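You operate a simulated robot arm through the tools that you are given. There is no shell and no other tool. Be economical: measure what you need, move in short steps, check, and stop when the job is done.

You are at the controls of a simulated two-armed robot. One attempt, no reset.

Task
Clear the danger sign away, lock the pull-out shelf in and switch the pulse unit on.
Fine: the sign goes on the lock shelf; both lock knobs of the pull-out shelf; the switch comes last.

It is judged by the outcome, as a careful person would: the job done as asked, and still so three seconds after it is handed in. It fails if anything else is knocked over, pushed out of place, dropped, spilled or broken.

Robot
Two 7-joint arms with two-finger parallel grippers on one trunk, on a base that drives. Base frame: it is fixed to the floor where the robot stands at the start and does not move with it; the origin is under the middle of the robot, x ahead of it, y to its left, z up. Readings come in m, rad, newtons and seconds.
The left shoulder is at the start at [0.07, 0.163, 1.32], the right one opposite. With the tool pointing down near the work surface each hand reaches from about 0.24 to 0.84 m from the robot's upright axis, wherever it stands, measured 20 degrees to its own side. Places, roughly: current knob [0.6, -0.1, 1.4]; delay knob [0.6, -0.1, 1.2]; latch of the rack door [0.6, 0.1, 0.7]; left lock knob of the pull-out shelf [0.6, 0.2, 0.8]; left lock knob of the slide-in unit [0.6, 0.2, 1.6]; left toggle of the alarm unit [0.6, 0.1, 1.7]; limit knob [0.6, -0.1, 1.7]; lock bar [1.2, 0.5, 1.4]; magnet supply switch [0.6, 0, 1.4]; output button [0.6, -0.2, 1.4]; power lever of the switch box by the rack [1.3, 0.6, 1.5]; pull-out shelf [0.6, 0, 0.8]; pulse unit [0.8, 0, 1.2]; pulse unit switch [0.6, 0, 1.2]; right lock knob of the pull-out shelf [0.6, -0.3, 0.8]; right lock knob of the slide-in unit [0.6, -0.3, 1.6]. Payload 3.43 kg a hand.
The tool frame of a hand sits at the grasp point between the pads (the TCP): z along the fingers, y along the line on which they close. The tips reach 0.034 m beyond it. Largest opening 0.128 m; finger width 0.024, thickness 0.012; the body of the gripper, 0.048 by 0.13 m, starts 0.096 m behind the TCP.
Orientation is that of the tool frame in the base frame, as [roll, pitch, yaw] about the fixed x, y, z axes, in that order (R = Rz(yaw) Ry(pitch) Rx(roll)). With the fingers straight down and closing along the base's y, the tool's x points along the base's -x, its y along +y and its z along -z.

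Tools
- The arms move only by the tool drive_tool. It takes "left_deltas", "right_deltas" or both (then of equal length, played together; a hand with none holds still); each is a list of rows, each an object (a shift or turn left out is 0, a gripper value left out holds the last) with "gripper": the finger opening in m, from 0 to 0.128; "travel": the shift along the tool's x, y, z in units of 50 mm (1.0 is 50 mm), a list of three; "dr": the turn, a rotation vector about the tool's x, y, z in units of 8 degrees (1.0 is 8 degrees), a list of three. In form: [{"gripper": gripper, "travel": [tx, ty, tz], "dr": [rx, ry, rz]}, ...]. A call has 1 to 12 rows; each row shifts and turns the commanded pose from where the row before left it, along the tool's axes as they then stand. A call with a number of a shift or a turn outside -1 to 1 is refused whole. Rows are played at 5 a second. More than 0.05 m and 0.15 rad between two rows, or a gripper value outside its range, and nothing of the call is played. Where a pose cannot be reached the arm comes as near as it can. A force on the tool above 40 N (or 10 N above the force at the start of the call, whichever is more), or a blocked arm, ends the call early, and 0.2 s more pass. Each finger travels about 0.153 m/s and halts on what it meets, pressing with about 40 N; the grip force reading is that of the motor and also rises with nothing between the fingers. The clock runs only during rows and for 0.2 s after the last one: add rows that do not move to give the fingers time. It gives the time, the measured TCP pose, the force on the tool (base axes), the opening and the grip force at its end, in the units of the frame above (readings bear some noise), with the torque about the TCP (base axes, N m) and any sound that the robot's microphone picked up, and new pictures: "views" is both (left out), scene, wrist or none (wrist: the cameras of the hands that moved).
- Cameras (640 x 400 px; columns grow to the right, rows downward): "scene" is now at [0.1376, -0.0067, 1.5523]; the picture's right is [-0.06, -1.00, 0.00], its down [-0.53, 0.03, -0.84] and it looks along [0.84, -0.05, -0.54] (base axes); focal length 214 px, centre (320, 200). "left" rides on the left gripper at [0.076, 0.011, -0.16] in its tool frame; the picture's right is [-0.15, 0.99, 0.00], its down [-0.88, -0.13, -0.46] and it looks along [-0.45, -0.07, 0.89] (tool axes); focal length 234 px, centre (320, 200). "right" rides on the right gripper at [0.076, -0.011, -0.16] in its tool frame; the picture's right is [0.15, 0.99, 0.00], its down [-0.88, 0.13, -0.46] and it looks along [-0.45, 0.07, 0.89] (tool axes); focal length 234 px, centre (320, 200). There is no depth. A picture from a camera that has moved, and an enlarged one, comes with that camera's place and axes in the base frame and with its lens.
- raise_lower(by): slides the trunk up (or, below 0, down) by that many m; the arms and the scene camera ride with it, the base frame stays. It gives what a move gives, with no picture.
- steer(legs): drives the robot by 1 to 6 legs, each [ahead, left, turn to the left] in m, m and rad, along the robot's own axes; the way and the turn of a leg run together, so that a leg with both is an arc; at most 1.5 m and 3.142 rad a leg. The arms and the cameras ride along, it lands a little off, and it stops where it bumps. It gives what a move gives, and a new picture of the scene camera.
- aim_head(pan, tilt): turns the head with the scene camera to pan (to the left, within 1.501 rad either way) and tilt (down, from -0.506 to 1.204), counted from straight ahead of the robot. It gives what a move gives, and a new picture of the scene camera.
- enlarge(camera, box): a new picture of the part [left, top, right, bottom] of that camera's present view, enlarged. It takes no simulated time.
- finish_job(): hands the job in; it is judged then, once.

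Go step by step. Nothing tells you exact positions but the pictures and the camera data: compare them with the known pose of the tool, close in by small moves and look again before you grip or let go. The budget is 120 turns and 260 pictures, counting those below and the enlarged ones. Unless the task says otherwise, let go and move clear before handing in, and close with one line.

The tools are called after "Call:" by a JSON object that holds its "op" and its "data". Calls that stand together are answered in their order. drive_tool: Moves the arms, as the interface text tells. Its arguments: {"type":"object","properties":{"left_deltas":{"type":"array","items":{"type":"object","properties":{"gripper":{"type":"number"},"travel":{"type":"array","items":{"type":"number"}},"dr":{"type":"array","items":{"type":"number"}}}}},"right_deltas":{"type":"array","items":{"type":"object","properties":{"gripper":{"type":"number"},"travel":{"type":"array","items":{"type":"number"}},"dr":{"type":"array","items":{"type":"number"}}}}},"views":{"type":"string","enum":["both","scene","wrist","none"]}},"required":[]} The other tools are called the same way: raise_lower (by) slides the trunk up or down; steer (legs) drives the base; aim_head (pan, tilt) turns the head that bears the scene camera; enlarge (camera, box) takes an enlarged picture of a part of a camera's view; finish_job () hands the job in.

At the start:

```text
clock: 0.0
left_tool_pos: [0.4881, 0.1841, 1.4707]
left_tool_rot: [3.142, 0.0, -3.138]
left_contact_force: [-0.2, 0.2, 0.5]
left_torque: [0.0, 0.01, -0.03]
left_grip_width: 0.1276
left_grasp_force: 0.1
right_tool_pos: [0.3346, -0.1352, 1.419]
right_tool_rot: [3.14, 0.001, 3.14]
right_contact_force: [-0.6, -0.4, 0.4]
right_torque: [0.01, 0.02, 0.01]
right_grip_width: 0.1279
right_grasp_force: 0.1
trunk travel left (down, up): [-0.8, 0.14]
robot x, y, heading: [0.0004, 0.0027, -0.0]
head pan, tilt: [-0.063, 0.565]
```

scene: 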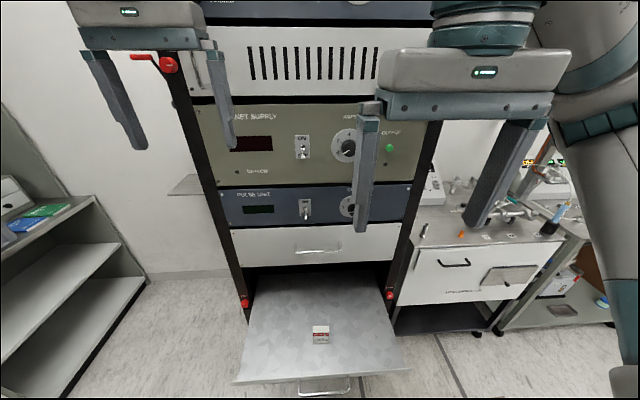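
right: 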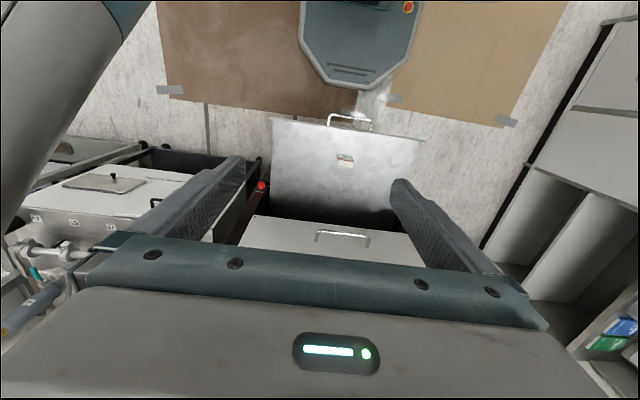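
left: 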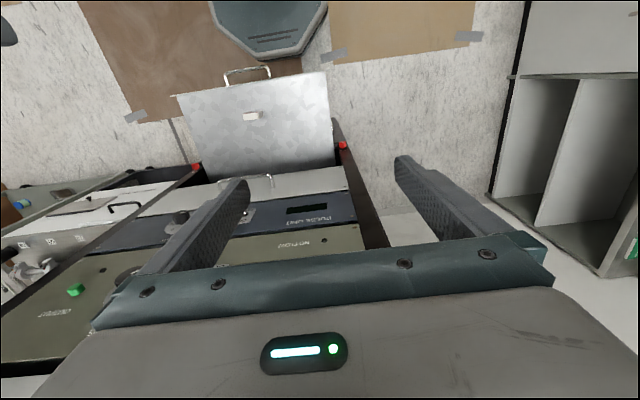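

I see a pulled-out shelf with a small sign on it, red lock knobs at both sides of the rack and a small wall shelf to the left. I'll look closer first.

Call:
{"op": "enlarge", "data": {"camera": "scene", "box": [220, 230, 420, 400]}}

Call:
{"op": "enlarge", "data": {"camera": "scene", "box": [140, 100, 400, 260]}}

Call:
{"op": "aim_head", "data": {"pan": 0.5, "tilt": 0.2}}

```text
2.35 times, centred on (320, 315) of scene
camera zoom: at [0.1376, -0.0067, 1.5523], right [-0.06, -1.0, 0.0], down [-0.53, 0.03, -0.84], along [0.84, -0.05, -0.54], focal length 505 px, centre (320, -71)
```

zoom: 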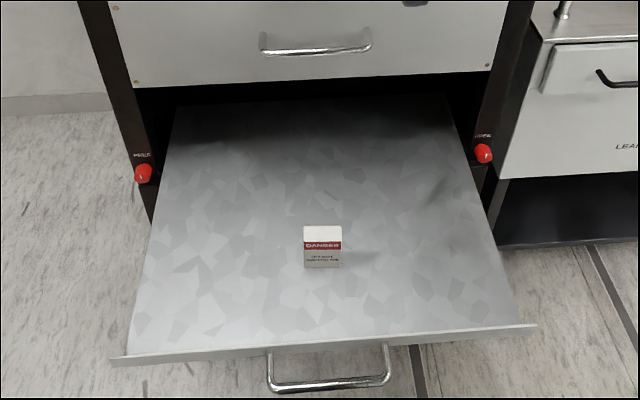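

```text
2.46 times, centred on (270, 180) of scene
camera zoom: at [0.1376, -0.0067, 1.5523], right [-0.06, -1.0, 0.0], down [-0.53, 0.03, -0.84], along [0.84, -0.05, -0.54], focal length 528 px, centre (443, 249)
```

zoom: 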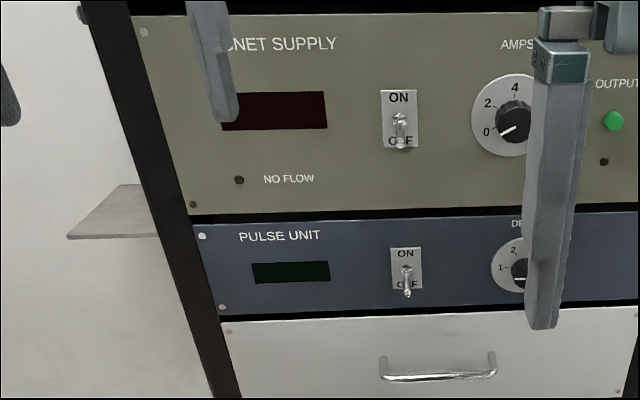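

```text
clock: 1.0
left_tool_pos: [0.4889, 0.1853, 1.4695]
left_tool_rot: [-3.141, -0.001, -3.139]
left_contact_force: [0.0, -0.4, -0.3]
left_torque: [0.02, 0.0, -0.01]
left_grip_width: 0.1278
left_grasp_force: 0.1
right_tool_pos: [0.3351, -0.1354, 1.4172]
right_tool_rot: [3.139, 0.001, 3.141]
right_contact_force: [0.0, -0.2, 0.2]
right_torque: [-0.01, 0.02, 0.02]
right_grip_width: 0.1278
right_grasp_force: 0.1
trunk travel left (down, up): [-0.8, 0.14]
robot x, y, heading: [0.0002, 0.0048, -0.001]
head pan, tilt: [0.499, 0.201]
camera scene: at [0.1302, 0.0435, 1.5858], right [0.48, -0.88, 0.0], down [-0.18, -0.1, -0.98], along [0.86, 0.47, -0.2], focal length 214 px, centre (320, 200)
```

scene: 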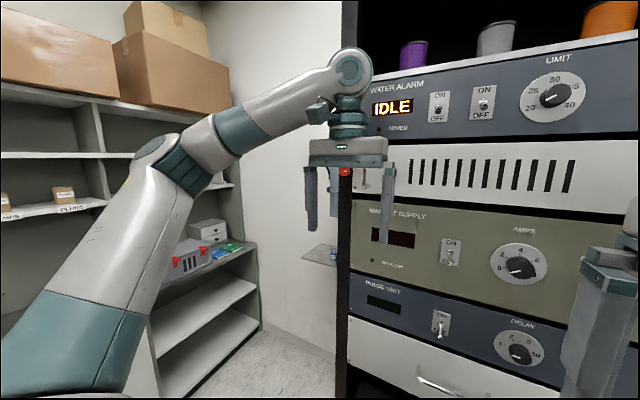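

The small shelf left of the rack is likely the lock shelf. I'll back off and look at it from further left.

Call:
{"op": "steer", "data": {"legs": [[-0.25, 0, 0], [0, 0.35, 0]]}}

Call:
{"op": "aim_head", "data": {"pan": 0.0, "tilt": 0.3}}

```text
clock: 2.2
left_tool_pos: [0.3861, 0.1856, 1.4735]
left_tool_rot: [3.141, 0.003, -3.141]
left_contact_force: [-0.5, -0.6, 0.8]
left_torque: [0.0, -0.1, -0.03]
left_grip_width: 0.1279
left_grasp_force: 0.0
right_tool_pos: [0.234, -0.1351, 1.4189]
right_tool_rot: [3.139, 0.004, 3.141]
right_contact_force: [-1.3, 0.1, -0.1]
right_torque: [-0.02, -0.08, 0.0]
right_grip_width: 0.1282
right_grasp_force: 0.0
trunk travel left (down, up): [-0.8, 0.14]
robot x, y, heading: [-0.0995, -0.0013, -0.0]
head pan, tilt: [0.499, 0.201]
stopped in leg 1: the robot was blocked; the commanded pose is now the measured one
camera scene: at [0.0334, 0.0444, 1.5863], right [0.48, -0.88, 0.0], down [-0.18, -0.09, -0.98], along [0.86, 0.47, -0.2], focal length 214 px, centre (320, 200)
```

scene: 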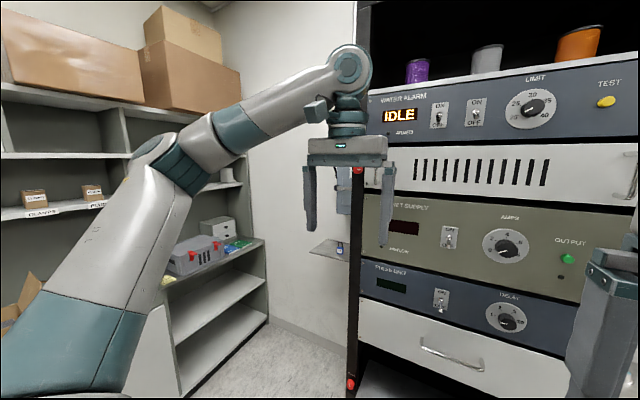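

```text
clock: 3.1
left_tool_pos: [0.3927, 0.1864, 1.4701]
left_tool_rot: [-3.141, 0.0, 3.141]
left_contact_force: [1.0, 0.1, -0.1]
left_torque: [0.0, 0.03, -0.02]
left_grip_width: 0.1284
left_grasp_force: 0.1
right_tool_pos: [0.2386, -0.1329, 1.4176]
right_tool_rot: [3.139, -0.002, 3.141]
right_contact_force: [0.6, -0.7, -0.2]
right_torque: [-0.05, 0.03, -0.01]
right_grip_width: 0.1281
right_grasp_force: 0.1
trunk travel left (down, up): [-0.8, 0.14]
robot x, y, heading: [-0.0966, 0.0048, 0.001]
head pan, tilt: [0.0, 0.3]
camera scene: at [0.0512, 0.0014, 1.5763], right [0.0, -1.0, 0.0], down [-0.3, 0.0, -0.95], along [0.95, 0.0, -0.3], focal length 214 px, centre (320, 200)
```

scene: 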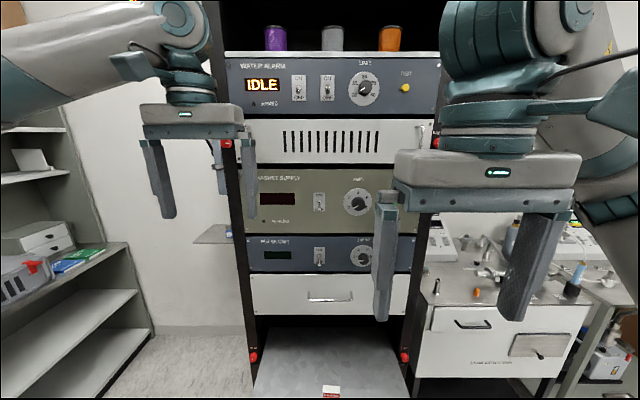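

The way back is blocked by something behind. I'll check what stands to my left and down low.

Call:
{"op": "aim_head", "data": {"pan": 1.4, "tilt": 0.7}}

Call:
{"op": "aim_head", "data": {"pan": 0.45, "tilt": 0.5}}

```text
clock: 4.7
left_tool_pos: [0.3901, 0.1863, 1.4711]
left_tool_rot: [-3.141, 0.001, 3.141]
left_contact_force: [0.2, 0.4, 0.2]
left_torque: [0.01, 0.01, -0.01]
left_grip_width: 0.1281
left_grasp_force: 0.1
right_tool_pos: [0.2369, -0.1339, 1.418]
right_tool_rot: [3.139, 0.002, 3.14]
right_contact_force: [0.0, -0.4, 0.2]
right_torque: [-0.01, 0.04, 0.02]
right_grip_width: 0.128
right_grasp_force: 0.0
trunk travel left (down, up): [-0.8, 0.14]
robot x, y, heading: [-0.0995, -0.0006, 0.001]
head pan, tilt: [1.4, 0.7]
camera scene: at [-0.0308, 0.0846, 1.5407], right [0.99, -0.17, 0.0], down [-0.11, -0.63, -0.76], along [0.13, 0.75, -0.64], focal length 214 px, centre (320, 200)
```

scene: 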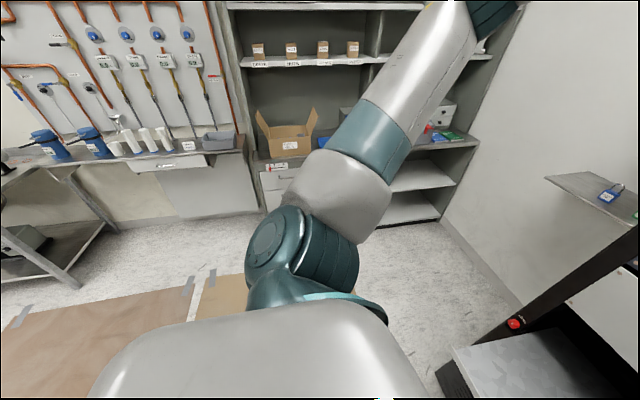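

```text
clock: 5.9
left_tool_pos: [0.3897, 0.1861, 1.472]
left_tool_rot: [-3.14, 0.0, -3.141]
left_contact_force: [0.1, -0.1, 0.1]
left_torque: [-0.03, -0.01, 0.01]
left_grip_width: 0.1281
left_grasp_force: 0.0
right_tool_pos: [0.2363, -0.1337, 1.419]
right_tool_rot: [3.14, -0.001, 3.139]
right_contact_force: [-0.3, 0.1, -0.5]
right_torque: [0.0, 0.0, 0.0]
right_grip_width: 0.1278
right_grasp_force: 0.0
trunk travel left (down, up): [-0.8, 0.14]
robot x, y, heading: [-0.0984, -0.001, -0.003]
head pan, tilt: [0.45, 0.499]
camera scene: at [0.037, 0.0406, 1.5582], right [0.44, -0.9, 0.0], down [-0.43, -0.21, -0.88], along [0.79, 0.38, -0.48], focal length 214 px, centre (320, 200)
```

scene: 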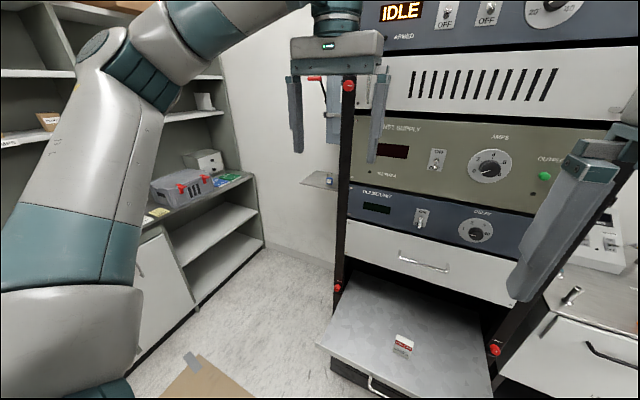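

The lock shelf (with a padlock on it) is at about x 1.07–1.25, y 0.4–0.68, z 1.03; the sign lies near [0.47, -0.03, 0.82] on the pulled-out shelf. I'll lower the left hand towards the sign.

Call:
{"op": "drive_tool", "data": {"left_deltas": [{"travel": [0, 0, 1]}, {"travel": [0, 0, 1]}, {"travel": [0, 0, 1]}, {"travel": [0, 0, 1]}, {"travel": [0, 0, 1]}, {"travel": [0, 0, 1]}, {"travel": [-0.3, -0.8, 0.6]}, {"travel": [-0.3, -0.8, 0.6]}, {"travel": [-0.3, -0.8, 0.5]}, {"travel": [-0.3, -0.9, 0.5]}, {"travel": [-0.2, -0.9, 0.2]}], "views": "wrist"}}

Call:
{"op": "aim_head", "data": {"pan": 0.0, "tilt": 0.75}}

```text
refused: row 7 steps farther than a row can; nothing moved
```

```text
clock: 6.8
left_tool_pos: [0.3905, 0.1866, 1.4712]
left_tool_rot: [3.14, 0.001, -3.141]
left_contact_force: [-0.7, -0.2, 0.7]
left_torque: [-0.02, -0.02, 0.0]
left_grip_width: 0.128
left_grasp_force: 0.1
right_tool_pos: [0.2367, -0.1322, 1.418]
right_tool_rot: [3.14, 0.001, 3.14]
right_contact_force: [0.3, -0.4, 0.4]
right_torque: [0.02, 0.0, -0.01]
right_grip_width: 0.128
right_grasp_force: 0.1
trunk travel left (down, up): [-0.8, 0.14]
robot x, y, heading: [-0.0946, 0.0051, 0.0]
head pan, tilt: [0.0, 0.75]
camera scene: at [0.0381, 0.001, 1.5363], right [0.0, -1.0, 0.0], down [-0.68, 0.0, -0.73], along [0.73, 0.0, -0.68], focal length 214 px, centre (320, 200)
```

scene: 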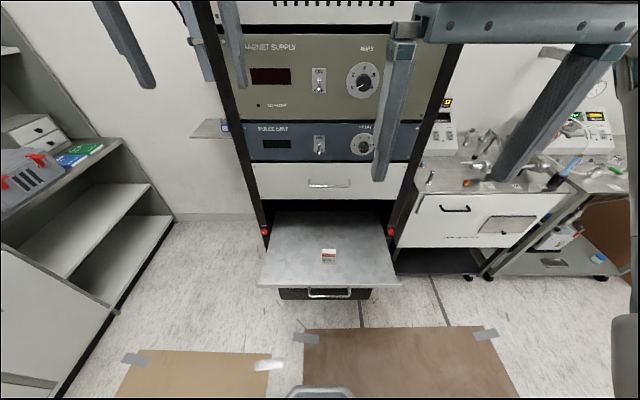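

Retry with smaller rows.

Call:
{"op": "drive_tool", "data": {"left_deltas": [{"travel": [0, 0, 1]}, {"travel": [0, 0, 1]}, {"travel": [0, 0, 1]}, {"travel": [0, 0, 1]}, {"travel": [0, 0, 1]}, {"travel": [0, 0, 1]}, {"travel": [0, 0, 1]}, {"travel": [0, 0, 1]}, {"travel": [-0.3, -0.8, 0.2]}, {"travel": [-0.3, -0.8, 0.2]}, {"travel": [-0.3, -0.8, 0.2]}, {"travel": [-0.3, -0.8, 0.2]}]}}

```text
clock: 9.4
left_tool_pos: [0.4503, 0.0228, 1.0329]
left_tool_rot: [3.14, 0.0, -3.138]
left_contact_force: [0.2, -0.2, -0.2]
left_torque: [0.01, 0.0, 0.03]
left_grip_width: 0.1277
left_grasp_force: 0.2
right_tool_pos: [0.238, -0.1368, 1.4187]
right_tool_rot: [3.14, 0.0, 3.14]
right_contact_force: [0.2, -0.3, -0.3]
right_torque: [0.03, 0.03, 0.0]
right_grip_width: 0.1278
right_grasp_force: 0.1
trunk travel left (down, up): [-0.8, 0.14]
robot x, y, heading: [-0.0975, 0.001, -0.003]
head pan, tilt: [0.0, 0.75]
camera scene: at [0.0393, -0.0024, 1.5362], right [0.0, -1.0, 0.0], down [-0.68, 0.0, -0.73], along [0.73, 0.0, -0.68], focal length 214 px, centre (320, 200)
camera left: at [0.375, 0.0336, 1.1925], right [0.15, 0.99, 0.0], down [0.88, -0.13, 0.46], along [0.45, -0.06, -0.89], focal length 234 px, centre (320, 200)
```

scene: 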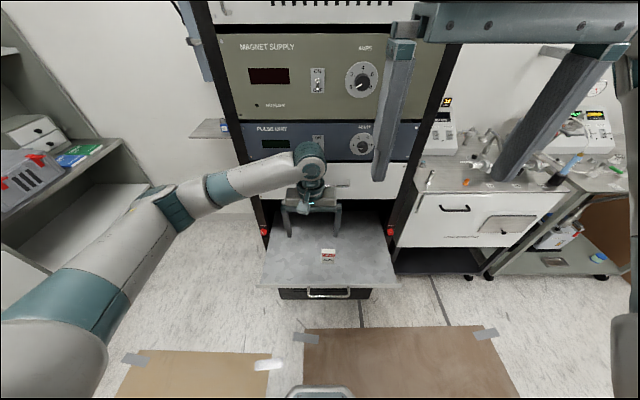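
left: 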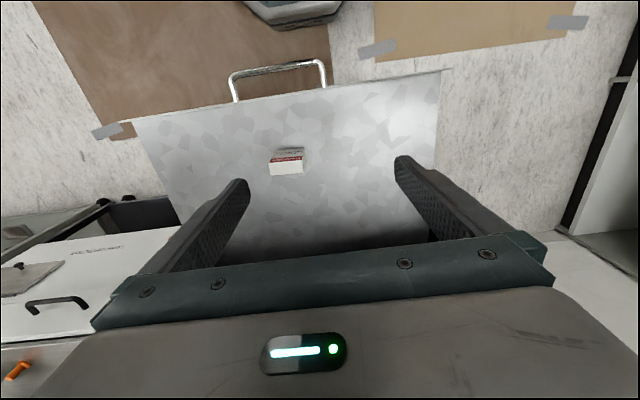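

Sign is near [0.482, -0.036]. Move above it and check again.

Call:
{"op": "drive_tool", "data": {"left_deltas": [{"travel": [-0.32, -0.6, 0.5]}, {"travel": [-0.32, -0.6, 0.5]}, {"travel": [0, 0, 0.6]}, {"travel": [0, 0, 0.5]}, {}]}}

Call:
{"op": "enlarge", "data": {"camera": "left", "box": [220, 80, 440, 220]}}

Call:
{"op": "enlarge", "data": {"camera": "scene", "box": [260, 180, 400, 300]}}

```text
clock: 10.6
left_tool_pos: [0.4829, -0.0345, 0.926]
left_tool_rot: [-3.141, 0.0, -3.141]
left_contact_force: [-0.4, 0.1, -0.5]
left_torque: [0.0, 0.03, 0.0]
left_grip_width: 0.1279
left_grasp_force: 0.0
right_tool_pos: [0.2365, -0.1341, 1.4188]
right_tool_rot: [3.141, 0.002, 3.14]
right_contact_force: [-0.2, -0.8, -0.9]
right_torque: [0.02, -0.01, 0.0]
right_grip_width: 0.1282
right_grasp_force: 0.0
trunk travel left (down, up): [-0.8, 0.14]
robot x, y, heading: [-0.096, 0.0073, 0.001]
head pan, tilt: [0.0, 0.75]
camera scene: at [0.0383, -0.0003, 1.5362], right [0.0, -1.0, 0.0], down [-0.68, 0.0, -0.73], along [0.73, 0.0, -0.68], focal length 214 px, centre (320, 200)
camera left: at [0.407, -0.0245, 1.085], right [0.15, 0.99, 0.0], down [0.88, -0.13, 0.46], along [0.45, -0.07, -0.89], focal length 234 px, centre (320, 200)
```

scene: 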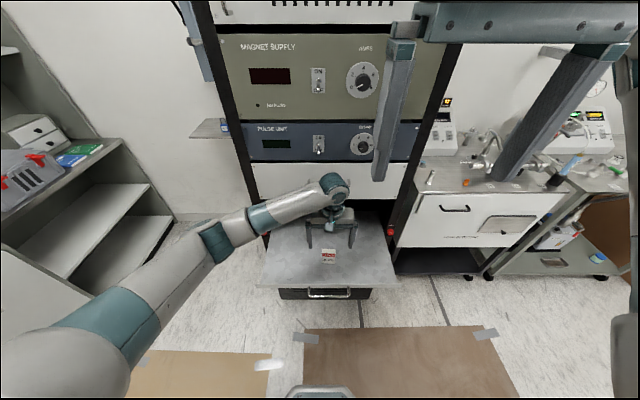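
left: 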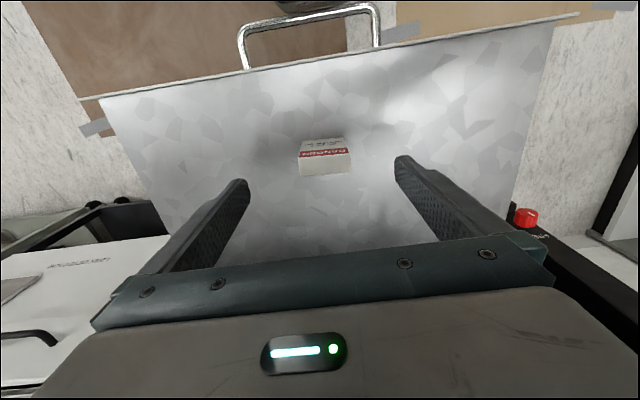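

```text
2.86 times, centred on (330, 150) of left
camera zoom: at [0.407, -0.0245, 1.085], right [0.15, 0.99, 0.0], down [0.88, -0.13, 0.46], along [0.45, -0.07, -0.89], focal length 669 px, centre (291, 343)
```

zoom: 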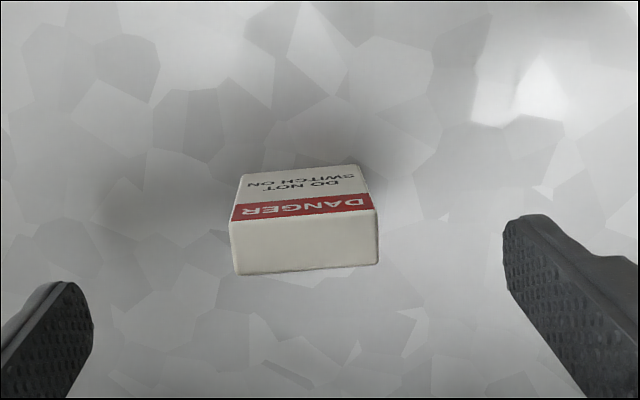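

```text
3.33 times, centred on (330, 240) of scene
camera zoom: at [0.0383, -0.0003, 1.5362], right [0.0, -1.0, 0.0], down [-0.68, 0.0, -0.73], along [0.73, 0.0, -0.68], focal length 715 px, centre (287, 67)
```

zoom: 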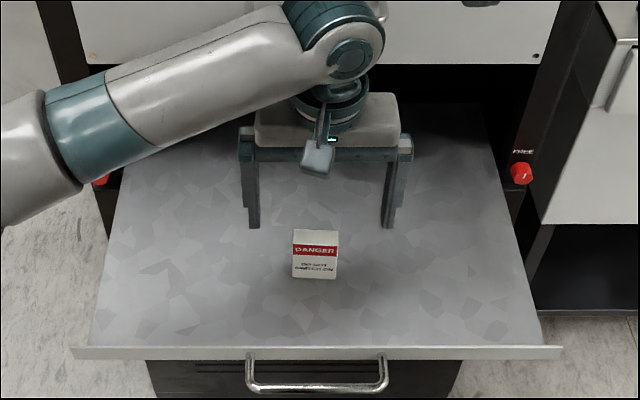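

The sign is a small block about 4.5 cm wide centred near [0.477, -0.031], top near z 0.87. I'll descend around it and look.

Call:
{"op": "drive_tool", "data": {"left_deltas": [{"travel": [0.1, 0.06, 0.5]}, {"travel": [0, 0, 0.5]}, {"travel": [0, 0, 0.44]}, {}]}}

Call:
{"op": "enlarge", "data": {"camera": "scene", "box": [260, 180, 400, 300]}}

```text
clock: 11.6
left_tool_pos: [0.4767, -0.0323, 0.853]
left_tool_rot: [3.141, 0.001, -3.141]
left_contact_force: [-0.8, 0.8, 0.4]
left_torque: [-0.02, 0.02, 0.01]
left_grip_width: 0.1279
left_grasp_force: 0.1
right_tool_pos: [0.2363, -0.133, 1.4184]
right_tool_rot: [3.139, -0.001, 3.138]
right_contact_force: [0.4, -0.4, 0.0]
right_torque: [-0.01, 0.0, 0.0]
right_grip_width: 0.1278
right_grasp_force: 0.0
trunk travel left (down, up): [-0.8, 0.14]
robot x, y, heading: [-0.0958, 0.0038, 0.004]
head pan, tilt: [0.0, 0.75]
camera scene: at [0.0381, 0.0005, 1.5363], right [0.0, -1.0, 0.0], down [-0.68, 0.0, -0.73], along [0.73, 0.0, -0.68], focal length 214 px, centre (320, 200)
camera left: at [0.4008, -0.0205, 1.0129], right [0.15, 0.99, 0.0], down [0.88, -0.13, 0.46], along [0.45, -0.07, -0.89], focal length 234 px, centre (320, 200)
```

scene: 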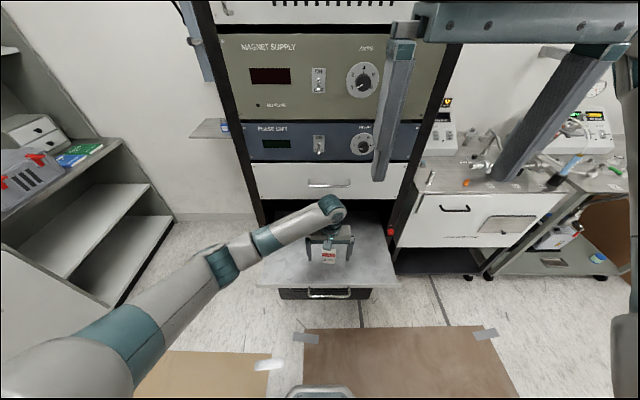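
left: 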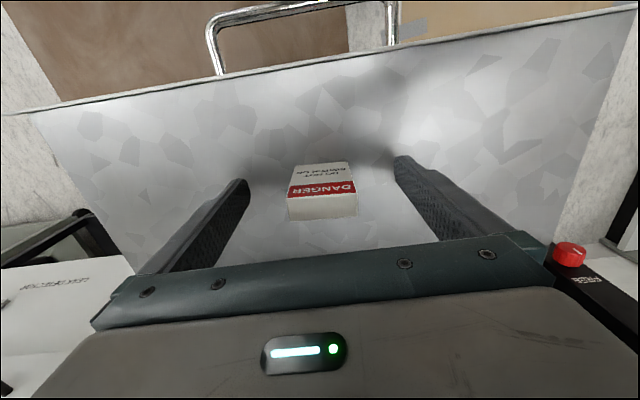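

```text
3.33 times, centred on (330, 240) of scene
camera zoom: at [0.0381, 0.0005, 1.5363], right [0.0, -1.0, 0.0], down [-0.68, 0.0, -0.73], along [0.73, 0.0, -0.68], focal length 715 px, centre (287, 67)
```

zoom: 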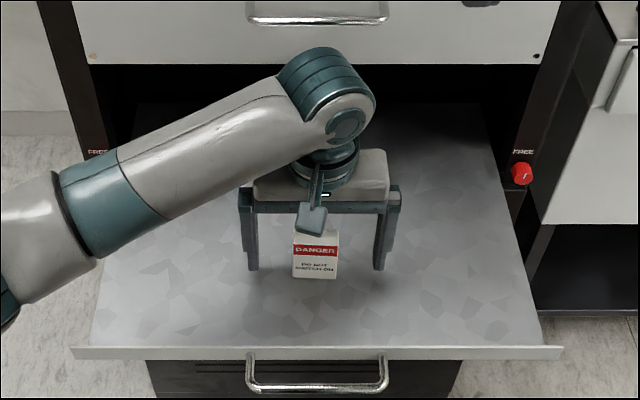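

The sign sits between the fingers. Close gently and lift slightly.

Call:
{"op": "drive_tool", "data": {"left_deltas": [{"travel": [-0.06, 0.0, 0]}, {"gripper": 0.07}, {"gripper": 0.05}, {"gripper": 0.03}, {"gripper": 0.03}, {"gripper": 0.03}]}}

```text
clock: 13.0
left_tool_pos: [0.4782, -0.0313, 0.8542]
left_tool_rot: [3.141, 0.0, -3.142]
left_contact_force: [0.2, 0.4, 0.3]
left_torque: [0.02, 0.0, -0.01]
left_grip_width: 0.0493
left_grasp_force: 39.4
right_tool_pos: [0.2369, -0.134, 1.4178]
right_tool_rot: [3.14, 0.001, 3.139]
right_contact_force: [-0.1, 0.1, 0.8]
right_torque: [0.02, -0.01, -0.01]
right_grip_width: 0.128
right_grasp_force: 0.1
trunk travel left (down, up): [-0.8, 0.14]
robot x, y, heading: [-0.0961, -0.0008, -0.0]
head pan, tilt: [0.0, 0.75]
camera scene: at [0.038, 0.0008, 1.5363], right [0.0, -1.0, 0.0], down [-0.68, 0.0, -0.73], along [0.73, 0.0, -0.68], focal length 214 px, centre (320, 200)
camera left: at [0.4036, -0.0201, 1.0139], right [0.15, 0.99, 0.0], down [0.88, -0.13, 0.46], along [0.45, -0.07, -0.89], focal length 234 px, centre (320, 200)
```

scene: 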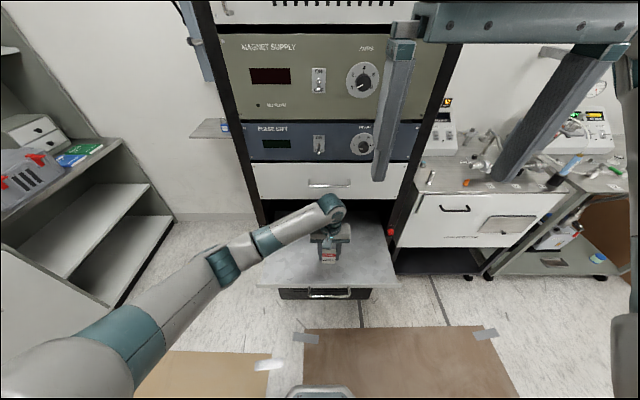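
left: 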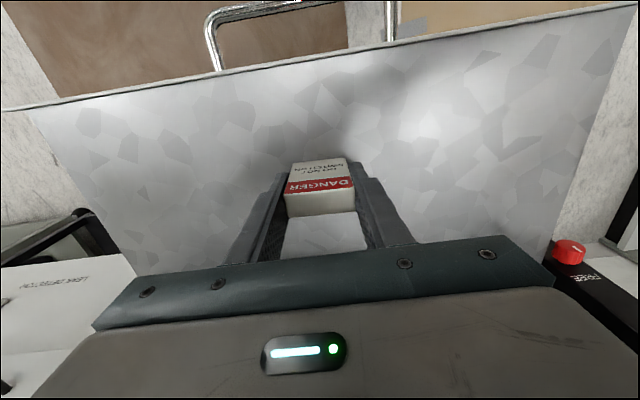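

Gripped at 49 mm. Lift up and back, away from the rack.

Call:
{"op": "drive_tool", "data": {"left_deltas": [{"travel": [0, 0, -0.5]}, {"travel": [0, 0, -1]}, {"travel": [0, 0, -1]}, {"travel": [0.3, 0.4, -0.8]}, {"travel": [0.3, 0.4, -0.8]}, {"travel": [0.3, 0.4, -0.8]}, {"travel": [0.3, 0.4, -0.8]}, {"travel": [0.3, 0.4, -0.8]}, {"travel": [0.3, 0.4, -0.8]}, {"travel": [0, 0.9, 0]}, {"travel": [0, 0.9, 0]}, {"travel": [0, 0.9, 0]}]}}

Call:
{"op": "aim_head", "data": {"pan": 0.5, "tilt": 0.5}}

```text
clock: 15.6
left_tool_pos: [0.3874, 0.2294, 1.2189]
left_tool_rot: [-3.141, 0.002, 3.141]
left_contact_force: [-1.0, 0.0, -0.5]
left_torque: [-0.02, 0.0, -0.03]
left_grip_width: 0.0488
left_grasp_force: 39.8
right_tool_pos: [0.2368, -0.1322, 1.4195]
right_tool_rot: [3.141, 0.001, 3.139]
right_contact_force: [0.0, -0.3, -0.3]
right_torque: [0.0, 0.01, 0.0]
right_grip_width: 0.128
right_grasp_force: 0.0
trunk travel left (down, up): [-0.8, 0.14]
robot x, y, heading: [-0.0988, 0.0017, -0.001]
head pan, tilt: [0.0, 0.75]
camera scene: at [0.0367, 0.0027, 1.5364], right [0.0, -1.0, 0.0], down [-0.68, 0.0, -0.73], along [0.73, 0.0, -0.68], focal length 214 px, centre (320, 200)
camera left: at [0.3116, 0.24, 1.3797], right [0.15, 0.99, 0.0], down [0.88, -0.13, 0.46], along [0.45, -0.07, -0.89], focal length 234 px, centre (320, 200)
```

scene: 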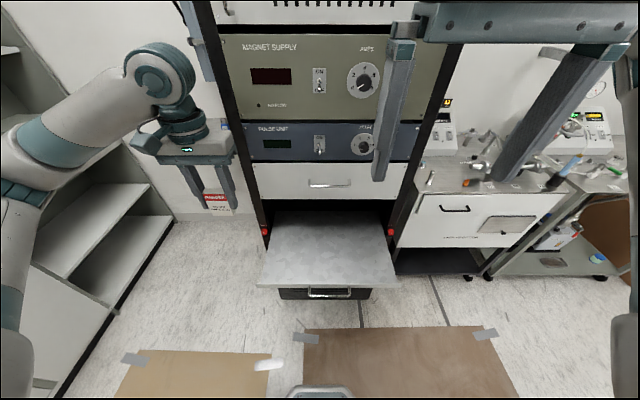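
left: 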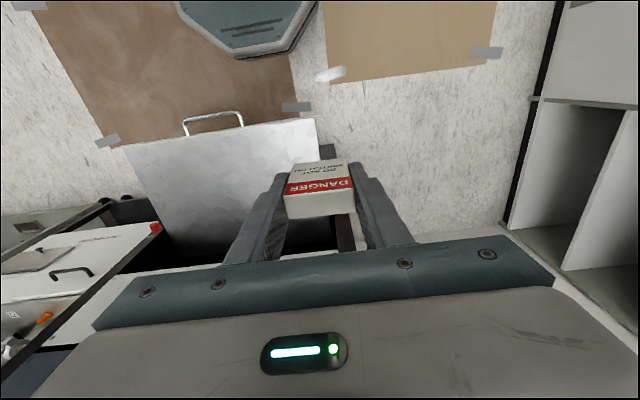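

```text
clock: 16.5
left_tool_pos: [0.3893, 0.2269, 1.2195]
left_tool_rot: [3.141, 0.002, -3.14]
left_contact_force: [1.0, 0.8, -0.9]
left_torque: [0.02, 0.01, 0.0]
left_grip_width: 0.0488
left_grasp_force: 40.0
right_tool_pos: [0.2368, -0.1329, 1.418]
right_tool_rot: [3.141, 0.0, 3.14]
right_contact_force: [0.3, 0.5, -0.6]
right_torque: [0.05, -0.01, 0.0]
right_grip_width: 0.1277
right_grasp_force: 0.1
trunk travel left (down, up): [-0.8, 0.14]
robot x, y, heading: [-0.0988, 0.0019, -0.001]
head pan, tilt: [0.499, 0.499]
camera scene: at [0.0354, 0.0439, 1.5582], right [0.48, -0.88, 0.0], down [-0.42, -0.23, -0.88], along [0.77, 0.42, -0.48], focal length 214 px, centre (320, 200)
```

scene: 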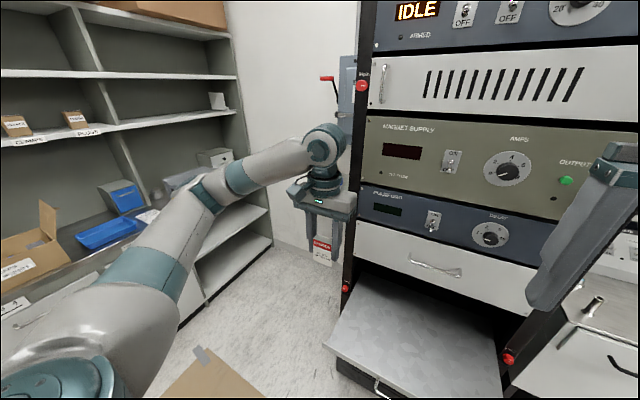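

Drive left, clear of the rack, then look at the lock shelf.

Call:
{"op": "steer", "data": {"legs": [[0, 0.72, 0]]}}

Call:
{"op": "aim_head", "data": {"pan": 0.0, "tilt": 0.4}}

```text
clock: 18.1
left_tool_pos: [0.3377, 0.347, 1.2214]
left_tool_rot: [-3.141, 0.006, -2.98]
left_contact_force: [0.3, -0.3, -0.1]
left_torque: [0.03, 0.02, 0.02]
left_grip_width: 0.049
left_grasp_force: 39.8
right_tool_pos: [0.2456, -0.0329, 1.4195]
right_tool_rot: [3.138, 0.004, -2.978]
right_contact_force: [-0.1, 0.7, 0.3]
right_torque: [-0.02, -0.05, 0.01]
right_grip_width: 0.1282
right_grasp_force: 0.1
trunk travel left (down, up): [-0.8, 0.14]
robot x, y, heading: [-0.0993, 0.0466, 0.169]
head pan, tilt: [0.499, 0.499]
stopped in leg 1: the robot was blocked; the commanded pose is now the measured one
camera scene: at [0.0228, 0.1105, 1.5583], right [0.61, -0.79, 0.0], down [-0.38, -0.29, -0.88], along [0.69, 0.54, -0.48], focal length 214 px, centre (320, 200)
```

scene: 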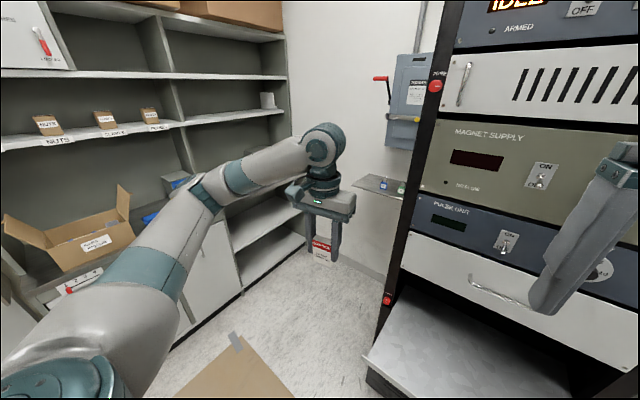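

```text
clock: 19.0
left_tool_pos: [0.3373, 0.3491, 1.2217]
left_tool_rot: [3.14, 0.003, -2.976]
left_contact_force: [-0.4, -0.1, -1.1]
left_torque: [-0.01, -0.02, -0.02]
left_grip_width: 0.0491
left_grasp_force: 39.4
right_tool_pos: [0.2467, -0.0323, 1.4188]
right_tool_rot: [3.139, 0.006, -2.979]
right_contact_force: [-0.4, -0.9, 0.8]
right_torque: [0.03, 0.01, 0.04]
right_grip_width: 0.1281
right_grasp_force: 0.0
trunk travel left (down, up): [-0.8, 0.14]
robot x, y, heading: [-0.101, 0.0467, 0.159]
head pan, tilt: [0.0, 0.4]
camera scene: at [0.0418, 0.0711, 1.5674], right [0.16, -0.99, 0.0], down [-0.39, -0.06, -0.92], along [0.91, 0.15, -0.39], focal length 214 px, centre (320, 200)
```

scene: 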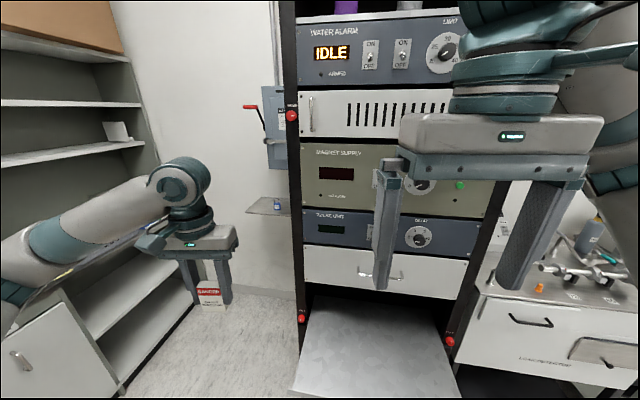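

Something behind the base caught. I'll go a bit forward, straighten, then slide left.

Call:
{"op": "steer", "data": {"legs": [[0.1, 0, 0], [0, 0, -0.16], [0, 0.3, 0]]}}

```text
clock: 22.5
left_tool_pos: [0.4792, 0.5919, 1.222]
left_tool_rot: [3.139, 0.006, 3.141]
left_contact_force: [0.4, 0.0, -0.2]
left_torque: [0.01, 0.01, -0.01]
left_grip_width: 0.0488
left_grasp_force: 39.8
right_tool_pos: [0.3247, 0.231, 1.4197]
right_tool_rot: [3.137, 0.004, 3.137]
right_contact_force: [-0.3, -1.0, 0.9]
right_torque: [0.0, 0.02, 0.02]
right_grip_width: 0.128
right_grasp_force: 0.1
trunk travel left (down, up): [-0.8, 0.14]
robot x, y, heading: [-0.0008, 0.3702, -0.002]
head pan, tilt: [0.0, 0.4]
camera scene: at [0.1391, 0.3661, 1.5674], right [0.0, -1.0, 0.0], down [-0.39, 0.0, -0.92], along [0.92, 0.0, -0.39], focal length 214 px, centre (320, 200)
```

scene: 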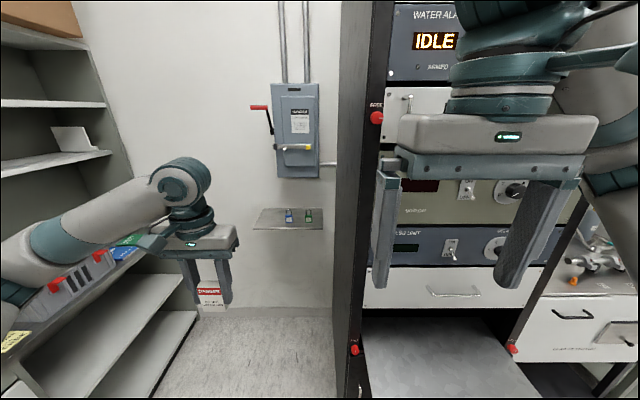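

Two padlocks sit on the lock shelf; its left part (about [1.12, 0.625]) is free. Continue left, then ahead.

Call:
{"op": "steer", "data": {"legs": [[0, 0.33, 0], [0.38, 0, 0]]}}

```text
clock: 25.9
left_tool_pos: [0.6591, 0.9355, 1.2243]
left_tool_rot: [-3.137, 0.014, 3.138]
left_contact_force: [0.4, -0.4, 0.1]
left_torque: [0.01, 0.01, -0.04]
left_grip_width: 0.0489
left_grasp_force: 40.7
right_tool_pos: [0.503, 0.5786, 1.4232]
right_tool_rot: [-3.137, 0.015, 3.14]
right_contact_force: [-0.4, -0.4, -0.4]
right_torque: [-0.01, 0.01, -0.04]
right_grip_width: 0.128
right_grasp_force: 0.1
trunk travel left (down, up): [-0.8, 0.14]
robot x, y, heading: [0.1875, 0.7087, -0.01]
head pan, tilt: [0.0, 0.4]
stopped in leg 2: the robot was blocked; the commanded pose is now the measured one
camera scene: at [0.3156, 0.7136, 1.5689], right [0.0, -1.0, 0.01], down [-0.38, 0.0, -0.92], along [0.92, 0.0, -0.38], focal length 214 px, centre (320, 200)
```

scene: 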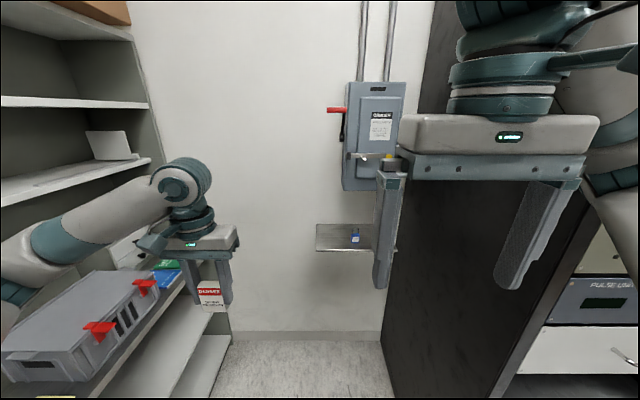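

Blocked. I'll look down at both sides.

Call:
{"op": "aim_head", "data": {"pan": -0.9, "tilt": 0.8}}

Call:
{"op": "aim_head", "data": {"pan": 0.9, "tilt": 0.9}}

Call:
{"op": "aim_head", "data": {"pan": 0.0, "tilt": 1.2}}

```text
clock: 27.1
left_tool_pos: [0.6584, 0.9356, 1.2246]
left_tool_rot: [-3.137, 0.016, 3.139]
left_contact_force: [0.3, 0.4, -0.4]
left_torque: [0.01, -0.02, -0.01]
left_grip_width: 0.049
left_grasp_force: 39.8
right_tool_pos: [0.5031, 0.5766, 1.4236]
right_tool_rot: [-3.138, 0.015, 3.14]
right_contact_force: [-0.9, 0.0, 0.4]
right_torque: [-0.02, -0.02, 0.01]
right_grip_width: 0.128
right_grasp_force: 0.1
trunk travel left (down, up): [-0.8, 0.14]
robot x, y, heading: [0.1951, 0.7077, -0.001]
head pan, tilt: [-0.901, 0.799]
camera scene: at [0.2725, 0.6498, 1.5335], right [-0.78, -0.62, -0.01], down [-0.44, 0.56, -0.7], along [0.44, -0.55, -0.71], focal length 214 px, centre (320, 200)
```

scene: 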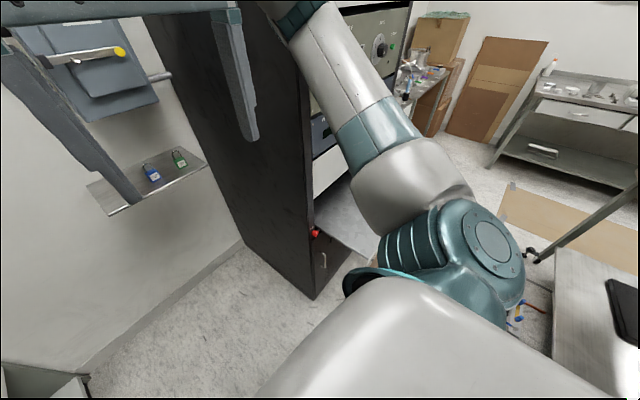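

```text
clock: 28.9
left_tool_pos: [0.6574, 0.9357, 1.2253]
left_tool_rot: [-3.137, 0.015, 3.141]
left_contact_force: [-0.8, 0.2, -0.8]
left_torque: [0.0, 0.02, 0.03]
left_grip_width: 0.0492
left_grasp_force: 39.8
right_tool_pos: [0.5026, 0.5777, 1.4238]
right_tool_rot: [-3.139, 0.018, 3.14]
right_contact_force: [-0.3, 0.5, -0.7]
right_torque: [-0.02, 0.01, 0.04]
right_grip_width: 0.1282
right_grasp_force: 0.1
trunk travel left (down, up): [-0.8, 0.14]
robot x, y, heading: [0.1877, 0.7103, 0.0]
head pan, tilt: [0.901, 0.901]
camera scene: at [0.2694, 0.772, 1.5249], right [0.78, -0.62, 0.01], down [-0.48, -0.62, -0.62], along [0.4, 0.48, -0.78], focal length 214 px, centre (320, 200)
```

scene: 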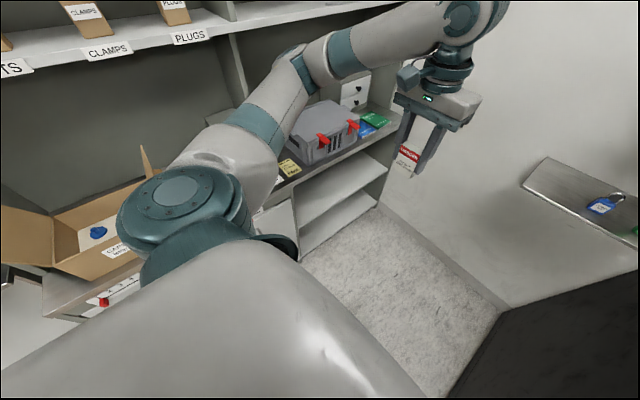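

```text
clock: 30.1
left_tool_pos: [0.6588, 0.9363, 1.2265]
left_tool_rot: [-3.136, 0.016, 3.141]
left_contact_force: [1.0, 0.1, -0.1]
left_torque: [0.0, 0.02, 0.01]
left_grip_width: 0.0488
left_grasp_force: 39.9
right_tool_pos: [0.5021, 0.5784, 1.4232]
right_tool_rot: [-3.138, 0.018, 3.141]
right_contact_force: [-0.7, 1.4, 0.4]
right_torque: [-0.02, 0.01, 0.0]
right_grip_width: 0.1283
right_grasp_force: 0.0
trunk travel left (down, up): [-0.8, 0.14]
robot x, y, heading: [0.1894, 0.7068, 0.002]
head pan, tilt: [0.0, 1.201]
camera scene: at [0.2786, 0.7128, 1.5055], right [0.0, -1.0, 0.0], down [-0.93, 0.0, -0.37], along [0.37, 0.0, -0.93], focal length 214 px, centre (320, 200)
```

scene: 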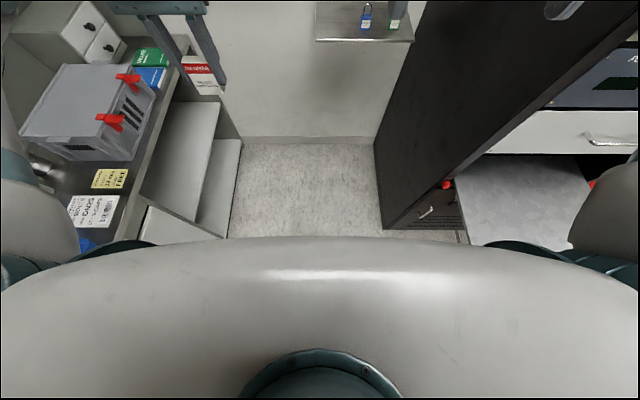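

The right elbow seems to be touching the rack's front post. I'll back off slightly, turn right so the elbow swings clear, then approach diagonally.

Call:
{"op": "steer", "data": {"legs": [[-0.05, 0.05, 0], [0, 0, -0.6]]}}

Call:
{"op": "aim_head", "data": {"pan": -0.5, "tilt": 0.6}}

```text
clock: 32.8
left_tool_pos: [0.6652, 0.6719, 1.2203]
left_tool_rot: [3.14, 0.004, 2.54]
left_contact_force: [-0.7, -1.1, -1.0]
left_torque: [-0.04, 0.03, 0.01]
left_grip_width: 0.0487
left_grasp_force: 39.5
right_tool_pos: [0.3348, 0.4607, 1.4189]
right_tool_rot: [3.14, 0.005, 2.542]
right_contact_force: [-0.5, -0.7, 0.4]
right_torque: [-0.01, 0.03, -0.01]
right_grip_width: 0.1279
right_grasp_force: 0.0
trunk travel left (down, up): [-0.8, 0.14]
robot x, y, heading: [0.1378, 0.7567, -0.597]
head pan, tilt: [0.0, 1.201]
camera scene: at [0.2272, 0.697, 1.5045], right [-0.56, -0.83, 0.0], down [-0.77, 0.53, -0.36], along [0.3, -0.2, -0.93], focal length 214 px, centre (320, 200)
```

scene: 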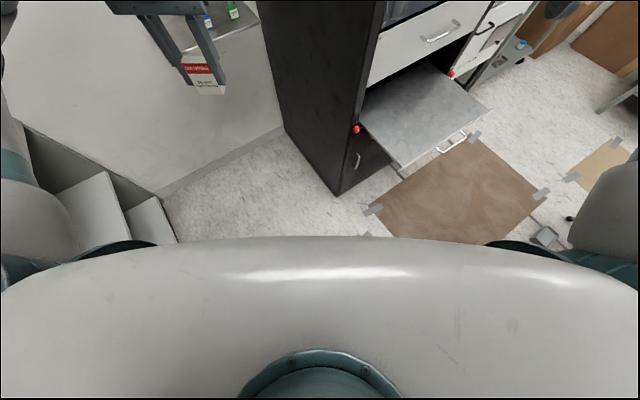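

```text
clock: 33.8
left_tool_pos: [0.6642, 0.6724, 1.2208]
left_tool_rot: [3.141, 0.004, 2.542]
left_contact_force: [0.3, -1.1, -0.4]
left_torque: [0.01, 0.0, 0.04]
left_grip_width: 0.0489
left_grasp_force: 40.1
right_tool_pos: [0.3353, 0.4617, 1.4199]
right_tool_rot: [3.141, 0.006, 2.541]
right_contact_force: [0.6, 1.0, 0.2]
right_torque: [0.03, -0.04, 0.03]
right_grip_width: 0.1279
right_grasp_force: 0.1
trunk travel left (down, up): [-0.8, 0.14]
robot x, y, heading: [0.1422, 0.7619, -0.596]
head pan, tilt: [-0.499, 0.6]
camera scene: at [0.2208, 0.6499, 1.5491], right [-0.89, -0.46, 0.0], down [-0.26, 0.5, -0.82], along [0.38, -0.73, -0.57], focal length 214 px, centre (320, 200)
```

scene: 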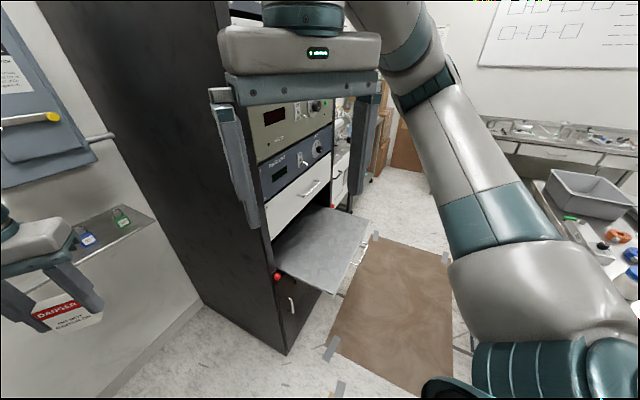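

Right elbow is clear. Advance diagonally toward the lock shelf.

Call:
{"op": "steer", "data": {"legs": [[0.22, 0.125, 0]]}}

Call:
{"op": "aim_head", "data": {"pan": 0.4, "tilt": 0.5}}

```text
clock: 35.6
left_tool_pos: [0.91, 0.6514, 1.2221]
left_tool_rot: [-3.141, 0.006, 2.534]
left_contact_force: [0.0, 0.4, -0.1]
left_torque: [0.01, -0.02, 0.01]
left_grip_width: 0.0489
left_grasp_force: 39.8
right_tool_pos: [0.5792, 0.4405, 1.4193]
right_tool_rot: [3.138, 0.006, 2.536]
right_contact_force: [0.0, -0.6, -0.3]
right_torque: [-0.01, -0.04, -0.02]
right_grip_width: 0.1281
right_grasp_force: 0.0
trunk travel left (down, up): [-0.8, 0.14]
robot x, y, heading: [0.3881, 0.7384, -0.603]
head pan, tilt: [-0.499, 0.6]
camera scene: at [0.4662, 0.6306, 1.5493], right [-0.89, -0.45, 0.0], down [-0.25, 0.5, -0.83], along [0.37, -0.74, -0.56], focal length 214 px, centre (320, 200)
```

scene: 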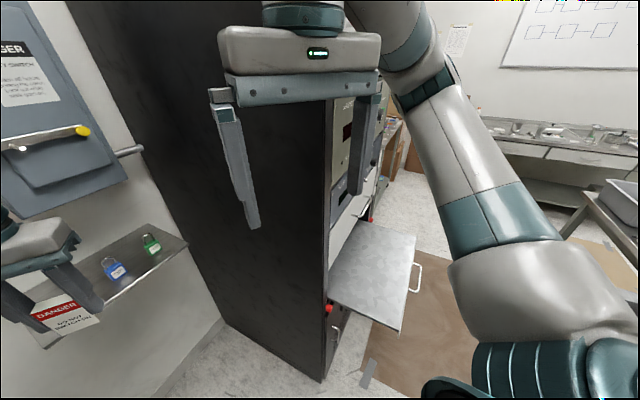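

```text
clock: 36.8
left_tool_pos: [0.9117, 0.6507, 1.2214]
left_tool_rot: [-3.141, 0.003, 2.534]
left_contact_force: [0.0, 0.1, -0.1]
left_torque: [0.04, 0.02, 0.01]
left_grip_width: 0.0486
left_grasp_force: 40.1
right_tool_pos: [0.5812, 0.4412, 1.419]
right_tool_rot: [3.14, 0.004, 2.538]
right_contact_force: [0.6, -0.3, 0.1]
right_torque: [-0.01, 0.01, -0.01]
right_grip_width: 0.1281
right_grasp_force: 0.0
trunk travel left (down, up): [-0.8, 0.14]
robot x, y, heading: [0.3898, 0.7393, -0.605]
head pan, tilt: [0.4, 0.499]
camera scene: at [0.5171, 0.6907, 1.5582], right [-0.2, -0.98, 0.0], down [-0.47, 0.1, -0.88], along [0.86, -0.18, -0.48], focal length 214 px, centre (320, 200)
```

scene: 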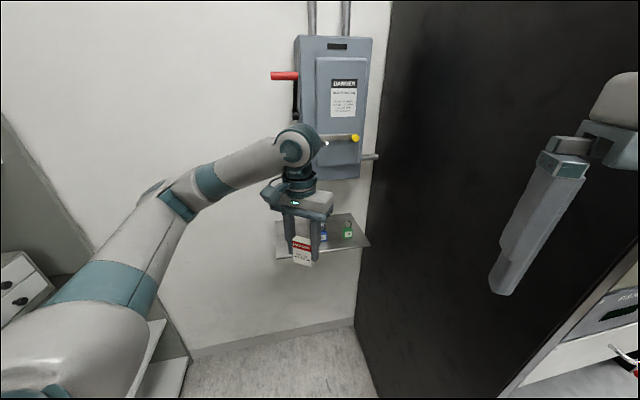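

In position. Now turn the hand so the sign faces straight out and move it over the left front part of the shelf, still high.

Call:
{"op": "drive_tool", "data": {"left_deltas": [{"dr": [0, 0, -0.87]}, {"dr": [0, 0, -0.87]}, {"dr": [0, 0, -0.87]}, {"dr": [0, 0, -0.87]}, {"dr": [0, 0, -0.87]}, {"travel": [-0.8, 0, 0]}, {"travel": [-0.8, -0.2, 0]}, {"travel": [-0.8, -0.2, 0.3]}, {"travel": [-0.6, 0, 0.5]}, {}]}}

Call:
{"op": "enlarge", "data": {"camera": "scene", "box": [240, 100, 400, 280]}}

```text
clock: 39.0
left_tool_pos: [1.0609, 0.629, 1.1807]
left_tool_rot: [-3.137, 0.004, -3.14]
left_contact_force: [0.2, 0.0, 0.4]
left_torque: [0.01, -0.01, 0.0]
left_grip_width: 0.0489
left_grasp_force: 40.0
right_tool_pos: [0.5806, 0.4415, 1.4198]
right_tool_rot: [3.139, 0.006, 2.536]
right_contact_force: [-0.3, 0.3, -0.4]
right_torque: [0.02, 0.01, -0.03]
right_grip_width: 0.1278
right_grasp_force: 0.0
trunk travel left (down, up): [-0.8, 0.14]
robot x, y, heading: [0.3907, 0.7398, -0.609]
head pan, tilt: [0.4, 0.499]
camera scene: at [0.5165, 0.6908, 1.5583], right [-0.2, -0.98, 0.0], down [-0.47, 0.1, -0.88], along [0.86, -0.18, -0.48], focal length 214 px, centre (320, 200)
camera left: at [0.9847, 0.6403, 1.3392], right [0.15, 0.99, 0.0], down [0.88, -0.13, 0.46], along [0.45, -0.07, -0.89], focal length 234 px, centre (320, 200)
```

scene: 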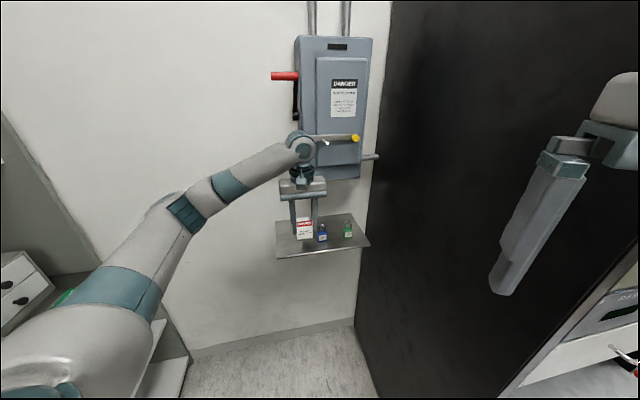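
left: 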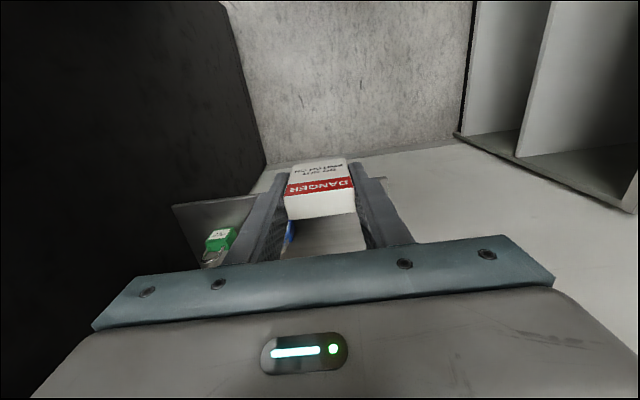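

```text
2.22 times, centred on (320, 190) of scene
camera zoom: at [0.5165, 0.6908, 1.5583], right [-0.2, -0.98, 0.0], down [-0.47, 0.1, -0.88], along [0.86, -0.18, -0.48], focal length 477 px, centre (320, 222)
```

zoom: 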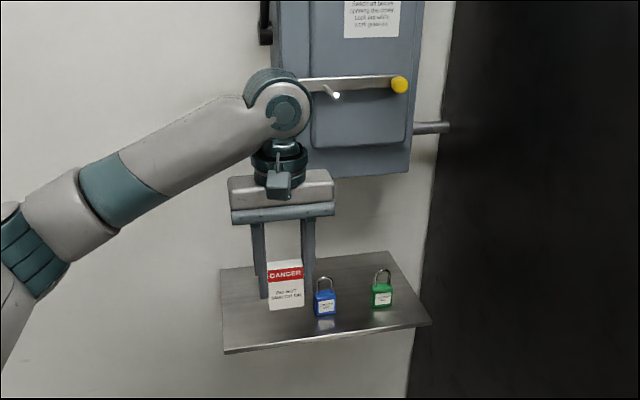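

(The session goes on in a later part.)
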